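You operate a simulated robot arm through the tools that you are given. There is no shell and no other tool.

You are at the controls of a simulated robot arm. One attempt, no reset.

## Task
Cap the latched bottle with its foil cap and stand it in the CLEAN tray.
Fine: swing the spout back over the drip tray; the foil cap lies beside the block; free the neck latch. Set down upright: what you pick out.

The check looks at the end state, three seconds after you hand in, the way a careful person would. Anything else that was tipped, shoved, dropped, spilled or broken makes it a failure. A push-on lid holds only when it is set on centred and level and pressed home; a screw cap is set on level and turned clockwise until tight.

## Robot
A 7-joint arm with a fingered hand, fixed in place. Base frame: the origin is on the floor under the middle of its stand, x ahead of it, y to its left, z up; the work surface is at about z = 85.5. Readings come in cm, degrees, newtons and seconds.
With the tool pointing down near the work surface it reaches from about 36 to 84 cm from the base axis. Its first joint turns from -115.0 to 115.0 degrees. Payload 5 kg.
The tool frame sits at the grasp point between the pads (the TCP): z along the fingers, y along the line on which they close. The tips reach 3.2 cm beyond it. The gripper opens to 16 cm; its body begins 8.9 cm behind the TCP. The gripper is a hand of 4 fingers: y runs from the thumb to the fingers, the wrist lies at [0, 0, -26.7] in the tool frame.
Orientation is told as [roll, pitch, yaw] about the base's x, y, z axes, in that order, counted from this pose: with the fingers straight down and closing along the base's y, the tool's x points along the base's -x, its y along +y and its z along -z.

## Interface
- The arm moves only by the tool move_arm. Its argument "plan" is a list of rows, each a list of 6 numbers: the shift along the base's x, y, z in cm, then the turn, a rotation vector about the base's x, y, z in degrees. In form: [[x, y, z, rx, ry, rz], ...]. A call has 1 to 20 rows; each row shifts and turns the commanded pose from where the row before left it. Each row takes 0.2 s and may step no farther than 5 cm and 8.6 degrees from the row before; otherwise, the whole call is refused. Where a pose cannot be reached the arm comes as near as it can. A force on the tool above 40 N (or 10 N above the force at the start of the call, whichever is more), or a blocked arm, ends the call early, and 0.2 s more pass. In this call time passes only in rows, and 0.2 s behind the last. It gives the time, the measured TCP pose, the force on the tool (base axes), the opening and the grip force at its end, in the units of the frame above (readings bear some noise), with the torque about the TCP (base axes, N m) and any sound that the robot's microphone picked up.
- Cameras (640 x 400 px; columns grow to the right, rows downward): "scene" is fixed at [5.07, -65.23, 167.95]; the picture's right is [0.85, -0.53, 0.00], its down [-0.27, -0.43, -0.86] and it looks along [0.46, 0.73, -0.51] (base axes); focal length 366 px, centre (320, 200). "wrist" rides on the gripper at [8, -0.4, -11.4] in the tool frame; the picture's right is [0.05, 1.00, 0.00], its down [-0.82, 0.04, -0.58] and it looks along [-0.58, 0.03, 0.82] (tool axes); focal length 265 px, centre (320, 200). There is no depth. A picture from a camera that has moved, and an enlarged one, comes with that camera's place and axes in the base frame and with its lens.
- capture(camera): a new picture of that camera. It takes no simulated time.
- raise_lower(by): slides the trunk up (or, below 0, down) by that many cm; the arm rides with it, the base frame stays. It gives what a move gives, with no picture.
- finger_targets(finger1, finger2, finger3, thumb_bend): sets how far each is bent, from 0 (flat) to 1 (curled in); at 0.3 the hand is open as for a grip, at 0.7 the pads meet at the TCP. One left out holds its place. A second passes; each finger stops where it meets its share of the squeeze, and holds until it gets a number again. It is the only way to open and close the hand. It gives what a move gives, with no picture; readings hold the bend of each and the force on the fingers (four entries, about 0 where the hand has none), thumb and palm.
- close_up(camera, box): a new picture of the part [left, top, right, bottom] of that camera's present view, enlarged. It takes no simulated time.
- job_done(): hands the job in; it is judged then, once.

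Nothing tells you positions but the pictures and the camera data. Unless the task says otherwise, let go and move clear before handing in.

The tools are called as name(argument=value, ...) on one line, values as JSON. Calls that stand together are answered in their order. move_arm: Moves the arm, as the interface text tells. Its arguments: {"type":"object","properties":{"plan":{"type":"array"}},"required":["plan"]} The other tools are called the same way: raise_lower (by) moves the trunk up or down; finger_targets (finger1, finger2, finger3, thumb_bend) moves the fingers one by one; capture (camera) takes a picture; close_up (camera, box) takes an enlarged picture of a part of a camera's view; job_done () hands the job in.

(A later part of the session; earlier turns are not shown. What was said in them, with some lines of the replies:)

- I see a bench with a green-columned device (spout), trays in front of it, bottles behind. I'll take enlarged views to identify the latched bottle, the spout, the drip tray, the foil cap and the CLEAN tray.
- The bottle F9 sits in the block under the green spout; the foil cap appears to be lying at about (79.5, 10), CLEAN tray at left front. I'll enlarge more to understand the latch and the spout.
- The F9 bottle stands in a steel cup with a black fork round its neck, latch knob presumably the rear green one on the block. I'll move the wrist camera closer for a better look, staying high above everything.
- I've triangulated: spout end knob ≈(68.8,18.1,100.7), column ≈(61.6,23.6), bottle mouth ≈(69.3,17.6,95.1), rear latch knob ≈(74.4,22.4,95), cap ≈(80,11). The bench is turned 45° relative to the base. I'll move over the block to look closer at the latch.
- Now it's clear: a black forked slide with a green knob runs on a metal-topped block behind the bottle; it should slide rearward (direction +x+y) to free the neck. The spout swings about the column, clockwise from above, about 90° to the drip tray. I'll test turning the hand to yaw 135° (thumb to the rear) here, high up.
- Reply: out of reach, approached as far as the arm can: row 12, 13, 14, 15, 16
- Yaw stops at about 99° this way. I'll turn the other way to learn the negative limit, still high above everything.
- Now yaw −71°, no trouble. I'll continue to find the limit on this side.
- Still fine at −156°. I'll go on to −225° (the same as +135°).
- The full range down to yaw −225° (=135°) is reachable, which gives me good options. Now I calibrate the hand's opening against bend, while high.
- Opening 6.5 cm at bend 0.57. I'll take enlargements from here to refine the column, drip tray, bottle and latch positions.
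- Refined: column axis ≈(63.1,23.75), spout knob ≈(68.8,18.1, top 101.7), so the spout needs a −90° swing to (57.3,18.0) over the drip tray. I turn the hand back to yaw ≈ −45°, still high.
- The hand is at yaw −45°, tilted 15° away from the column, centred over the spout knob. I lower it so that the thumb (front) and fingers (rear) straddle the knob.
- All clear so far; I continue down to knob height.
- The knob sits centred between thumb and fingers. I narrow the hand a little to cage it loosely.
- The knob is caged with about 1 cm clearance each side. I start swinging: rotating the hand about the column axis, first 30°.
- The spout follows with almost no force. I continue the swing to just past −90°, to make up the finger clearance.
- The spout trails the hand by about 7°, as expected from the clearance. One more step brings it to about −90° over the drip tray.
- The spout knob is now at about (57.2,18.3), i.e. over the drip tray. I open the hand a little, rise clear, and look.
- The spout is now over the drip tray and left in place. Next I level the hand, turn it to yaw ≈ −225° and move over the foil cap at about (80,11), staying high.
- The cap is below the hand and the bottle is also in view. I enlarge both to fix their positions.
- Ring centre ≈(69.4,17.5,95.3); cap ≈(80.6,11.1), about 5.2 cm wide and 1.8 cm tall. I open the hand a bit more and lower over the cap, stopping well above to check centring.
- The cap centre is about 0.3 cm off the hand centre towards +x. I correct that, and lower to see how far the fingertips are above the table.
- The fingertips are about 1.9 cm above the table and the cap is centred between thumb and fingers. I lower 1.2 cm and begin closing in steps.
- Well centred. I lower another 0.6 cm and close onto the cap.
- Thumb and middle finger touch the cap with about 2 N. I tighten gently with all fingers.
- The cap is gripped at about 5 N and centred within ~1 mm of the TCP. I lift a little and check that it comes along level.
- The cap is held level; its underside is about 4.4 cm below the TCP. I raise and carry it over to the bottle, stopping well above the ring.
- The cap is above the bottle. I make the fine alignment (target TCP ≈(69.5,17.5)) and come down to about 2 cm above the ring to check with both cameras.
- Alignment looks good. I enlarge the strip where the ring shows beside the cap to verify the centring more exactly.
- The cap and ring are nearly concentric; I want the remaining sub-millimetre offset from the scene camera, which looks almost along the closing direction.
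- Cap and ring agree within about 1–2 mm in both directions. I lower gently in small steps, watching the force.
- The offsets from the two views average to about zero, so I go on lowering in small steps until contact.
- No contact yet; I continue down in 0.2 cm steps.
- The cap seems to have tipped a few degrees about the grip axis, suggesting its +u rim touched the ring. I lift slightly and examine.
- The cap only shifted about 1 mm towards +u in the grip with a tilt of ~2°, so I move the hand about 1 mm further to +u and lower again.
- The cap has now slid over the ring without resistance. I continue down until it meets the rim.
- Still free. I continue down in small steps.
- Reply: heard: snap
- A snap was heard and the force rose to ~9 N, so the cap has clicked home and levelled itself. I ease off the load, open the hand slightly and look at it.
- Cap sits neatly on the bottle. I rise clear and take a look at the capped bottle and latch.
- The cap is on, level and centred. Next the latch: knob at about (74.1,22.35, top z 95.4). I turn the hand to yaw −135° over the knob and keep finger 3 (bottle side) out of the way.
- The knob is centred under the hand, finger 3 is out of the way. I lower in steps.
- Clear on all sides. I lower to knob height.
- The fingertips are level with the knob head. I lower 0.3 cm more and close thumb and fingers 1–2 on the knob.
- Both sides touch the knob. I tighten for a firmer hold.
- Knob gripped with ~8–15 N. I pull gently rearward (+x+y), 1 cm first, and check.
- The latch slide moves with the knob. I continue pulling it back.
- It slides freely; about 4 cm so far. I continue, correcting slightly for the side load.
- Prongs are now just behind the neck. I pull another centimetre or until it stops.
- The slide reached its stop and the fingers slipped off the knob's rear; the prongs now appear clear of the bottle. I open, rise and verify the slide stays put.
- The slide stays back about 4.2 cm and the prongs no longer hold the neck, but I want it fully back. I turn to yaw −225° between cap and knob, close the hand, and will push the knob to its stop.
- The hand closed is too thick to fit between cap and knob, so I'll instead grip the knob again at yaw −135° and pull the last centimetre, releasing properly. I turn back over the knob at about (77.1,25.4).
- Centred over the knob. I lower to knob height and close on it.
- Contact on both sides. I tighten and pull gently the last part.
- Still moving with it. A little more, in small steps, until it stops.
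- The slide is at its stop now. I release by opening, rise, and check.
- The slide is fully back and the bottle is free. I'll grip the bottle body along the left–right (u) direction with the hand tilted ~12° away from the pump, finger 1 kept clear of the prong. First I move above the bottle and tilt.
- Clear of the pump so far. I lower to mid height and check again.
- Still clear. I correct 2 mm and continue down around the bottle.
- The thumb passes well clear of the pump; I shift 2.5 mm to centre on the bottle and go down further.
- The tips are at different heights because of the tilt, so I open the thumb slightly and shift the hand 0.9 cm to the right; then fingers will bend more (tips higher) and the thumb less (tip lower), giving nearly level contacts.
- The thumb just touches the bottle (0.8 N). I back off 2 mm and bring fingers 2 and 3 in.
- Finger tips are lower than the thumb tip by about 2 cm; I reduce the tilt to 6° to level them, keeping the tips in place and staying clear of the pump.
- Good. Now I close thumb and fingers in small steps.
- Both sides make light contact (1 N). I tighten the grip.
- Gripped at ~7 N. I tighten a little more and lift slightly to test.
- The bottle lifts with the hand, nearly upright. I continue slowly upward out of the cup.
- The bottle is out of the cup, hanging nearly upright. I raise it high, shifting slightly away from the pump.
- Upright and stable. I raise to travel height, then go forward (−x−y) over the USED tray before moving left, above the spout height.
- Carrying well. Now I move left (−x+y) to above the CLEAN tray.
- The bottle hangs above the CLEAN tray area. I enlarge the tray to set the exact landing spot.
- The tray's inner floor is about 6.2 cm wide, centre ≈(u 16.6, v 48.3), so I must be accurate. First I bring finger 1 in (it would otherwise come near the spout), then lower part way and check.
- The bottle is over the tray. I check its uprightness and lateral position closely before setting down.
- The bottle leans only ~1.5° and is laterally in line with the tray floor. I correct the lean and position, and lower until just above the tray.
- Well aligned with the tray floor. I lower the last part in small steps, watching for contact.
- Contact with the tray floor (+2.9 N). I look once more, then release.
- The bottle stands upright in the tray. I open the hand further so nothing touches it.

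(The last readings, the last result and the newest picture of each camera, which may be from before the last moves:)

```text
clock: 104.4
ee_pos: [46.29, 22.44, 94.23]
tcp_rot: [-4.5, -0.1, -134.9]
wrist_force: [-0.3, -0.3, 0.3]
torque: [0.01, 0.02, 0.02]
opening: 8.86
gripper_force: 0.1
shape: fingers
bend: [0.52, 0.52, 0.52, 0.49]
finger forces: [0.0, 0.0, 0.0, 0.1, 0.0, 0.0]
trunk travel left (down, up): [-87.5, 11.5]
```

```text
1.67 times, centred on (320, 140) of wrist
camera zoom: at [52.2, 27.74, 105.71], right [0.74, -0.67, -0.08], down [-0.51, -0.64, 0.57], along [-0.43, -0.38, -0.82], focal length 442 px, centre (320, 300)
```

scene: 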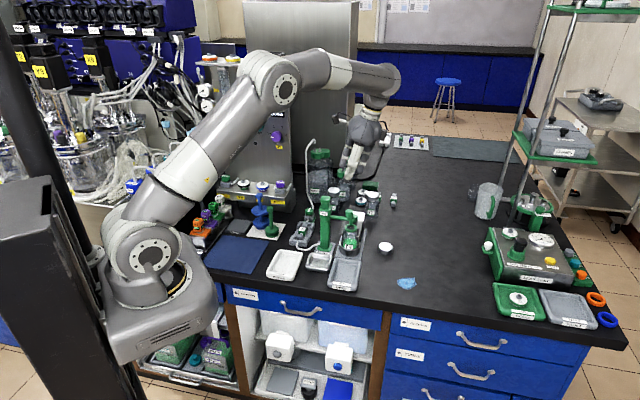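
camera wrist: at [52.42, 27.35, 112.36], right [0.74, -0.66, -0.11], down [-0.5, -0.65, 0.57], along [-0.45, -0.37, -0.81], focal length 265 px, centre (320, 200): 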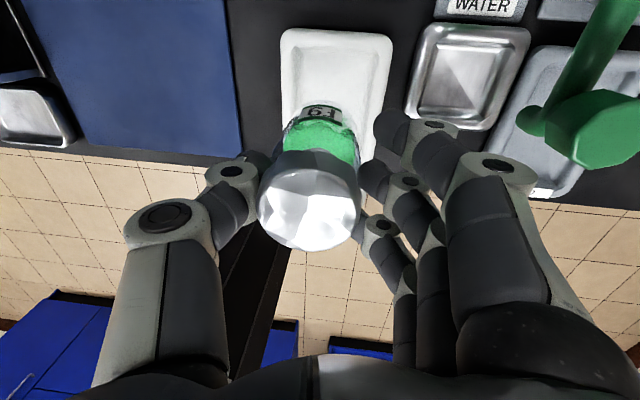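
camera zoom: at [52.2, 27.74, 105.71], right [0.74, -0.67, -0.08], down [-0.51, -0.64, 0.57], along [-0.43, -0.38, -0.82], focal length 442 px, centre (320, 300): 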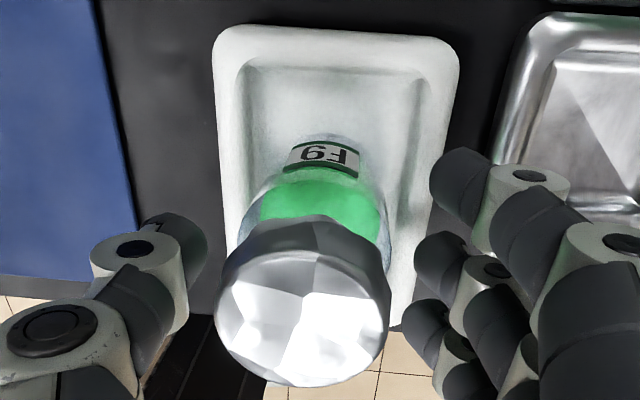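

Free on both sides. I rise straight up clear of the bottle.

move_arm(plan=[[0, 0, 1, 0, 0, 0], [0, 0, 2, 0, 0, 0], [0, 0, 3, 0, 0, 0], [0, 0, 4, 0, 0, 0], [0, 0, 4, 0, 0, 0], [0, 0, 4, 0, 0, 0], [0, 0, 3, 0, 0, 0]])

capture(camera="scene")

close_up(camera="scene", box=[260, 180, 420, 300])

close_up(camera="scene", box=[270, 220, 330, 285])

capture(camera="wrist")

```text
clock: 106.0
ee_pos: [46.18, 22.35, 115.27]
tcp_rot: [-4.5, 0.1, -134.9]
wrist_force: [-0.7, 0.1, 0.1]
torque: [0.01, 0.01, 0.04]
opening: 8.88
gripper_force: 0.1
shape: fingers
bend: [0.52, 0.52, 0.52, 0.49]
finger forces: [0.1, 0.1, 0.0, 0.1, 0.0, 0.1]
trunk travel left (down, up): [-87.5, 11.5]
```

```text
taken
```

scene: 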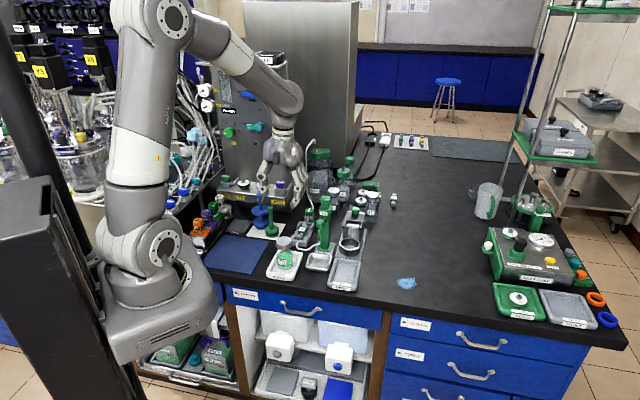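

```text
3.33 times, centred on (340, 240) of scene
camera zoom: at [5.07, -65.23, 167.95], right [0.85, -0.53, 0.0], down [-0.27, -0.43, -0.86], along [0.46, 0.73, -0.51], focal length 1222 px, centre (253, 67)
```

zoom: 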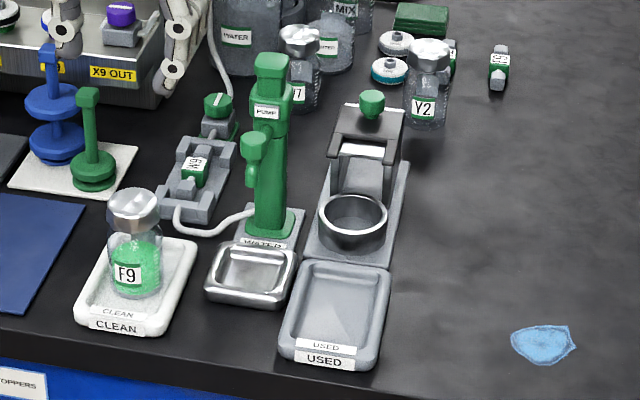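

```text
6.15 times, centred on (300, 252) of scene
camera zoom: at [5.07, -65.23, 167.95], right [0.85, -0.53, 0.0], down [-0.27, -0.43, -0.86], along [0.46, 0.73, -0.51], focal length 2255 px, centre (443, -123)
```

zoom: 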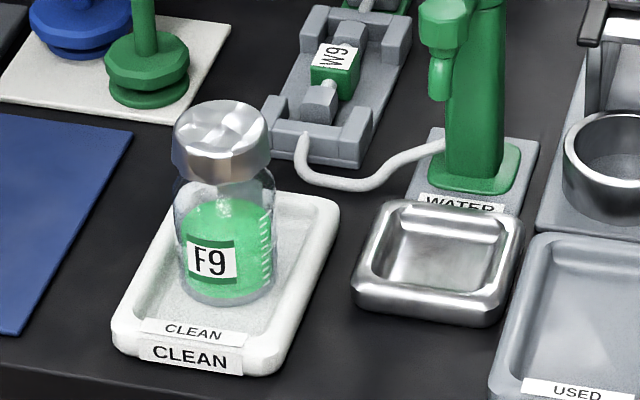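

```text
taken
camera wrist: at [52.18, 27.66, 126.7], right [0.74, -0.67, -0.08], down [-0.51, -0.64, 0.57], along [-0.43, -0.38, -0.82], focal length 265 px, centre (320, 200)
```

wrist: 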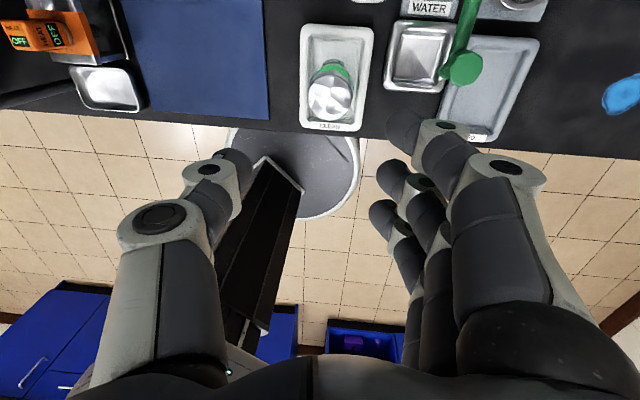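

Everything looks in place. I compare the surroundings with the starting view to be sure nothing else moved.

close_up(camera="scene", box=[310, 195, 374, 275])

close_up(camera="scene", box=[290, 130, 410, 210])

close_up(camera="scene", box=[190, 160, 310, 280])

```text
5.00 times, centred on (342, 235) of scene
camera zoom: at [5.07, -65.23, 167.95], right [0.85, -0.53, 0.0], down [-0.27, -0.43, -0.86], along [0.46, 0.73, -0.51], focal length 1832 px, centre (210, 25)
```

zoom: 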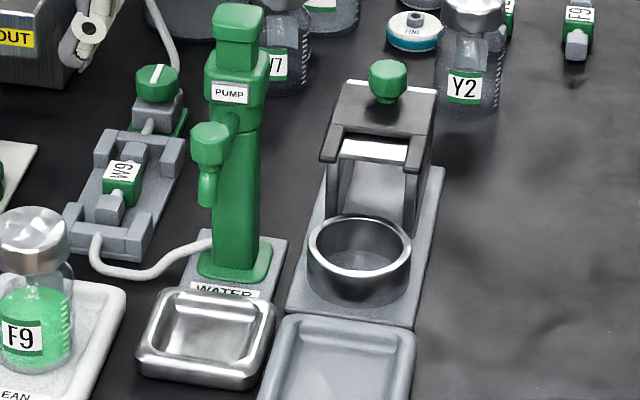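

```text
5.00 times, centred on (350, 170) of scene
camera zoom: at [5.07, -65.23, 167.95], right [0.85, -0.53, 0.0], down [-0.27, -0.43, -0.86], along [0.46, 0.73, -0.51], focal length 1832 px, centre (170, 350)
```

zoom: 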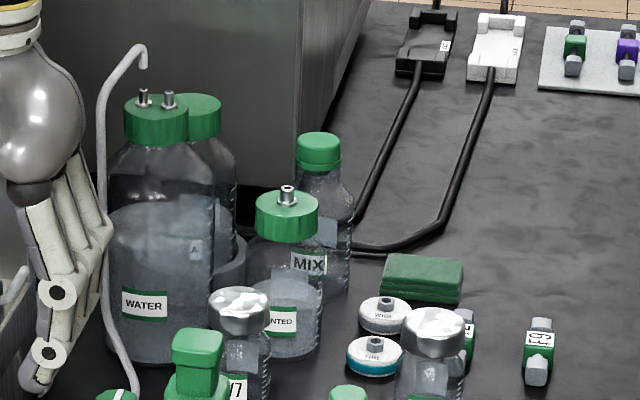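

```text
3.33 times, centred on (250, 220) of scene
camera zoom: at [5.07, -65.23, 167.95], right [0.85, -0.53, 0.0], down [-0.27, -0.43, -0.86], along [0.46, 0.73, -0.51], focal length 1222 px, centre (553, 133)
```

zoom: 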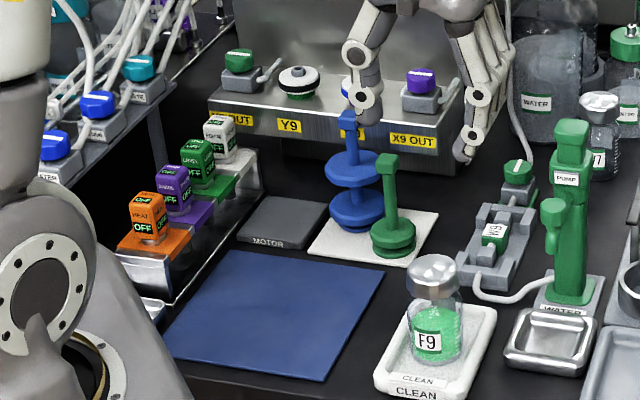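

Everything matches the starting view except what I was asked to change:
- F9 stands upright in the CLEAN tray with its foil cap on.
- The spout is over the drip tray.
- The neck latch is slid back.

The hand is open and clear of everything, so I hand in.

job_done()

```text
The job is handed in.
```

The F9 bottle is capped and standing upright in the CLEAN tray, and the job is handed in; I have no verdict back from the check yet.

- **Spout:** I swung it back about 90°, and it now hangs over the drip tray.
- **Foil cap:** it went on centred and clicked home with an audible snap. It still looked level after the move.
- **Neck latch:** I slid it back to its stop, where it stays. On the first pull the fingers slipped off the knob, so I gripped it again and finished the pull.
- **Bottle:** it leaned about 1.5° in the hand on the way. I corrected that before setting it down, and it stood freely once released.

A final comparison with the starting pictures showed nothing else moved, tipped or spilled. The hand is open and well above the bench.
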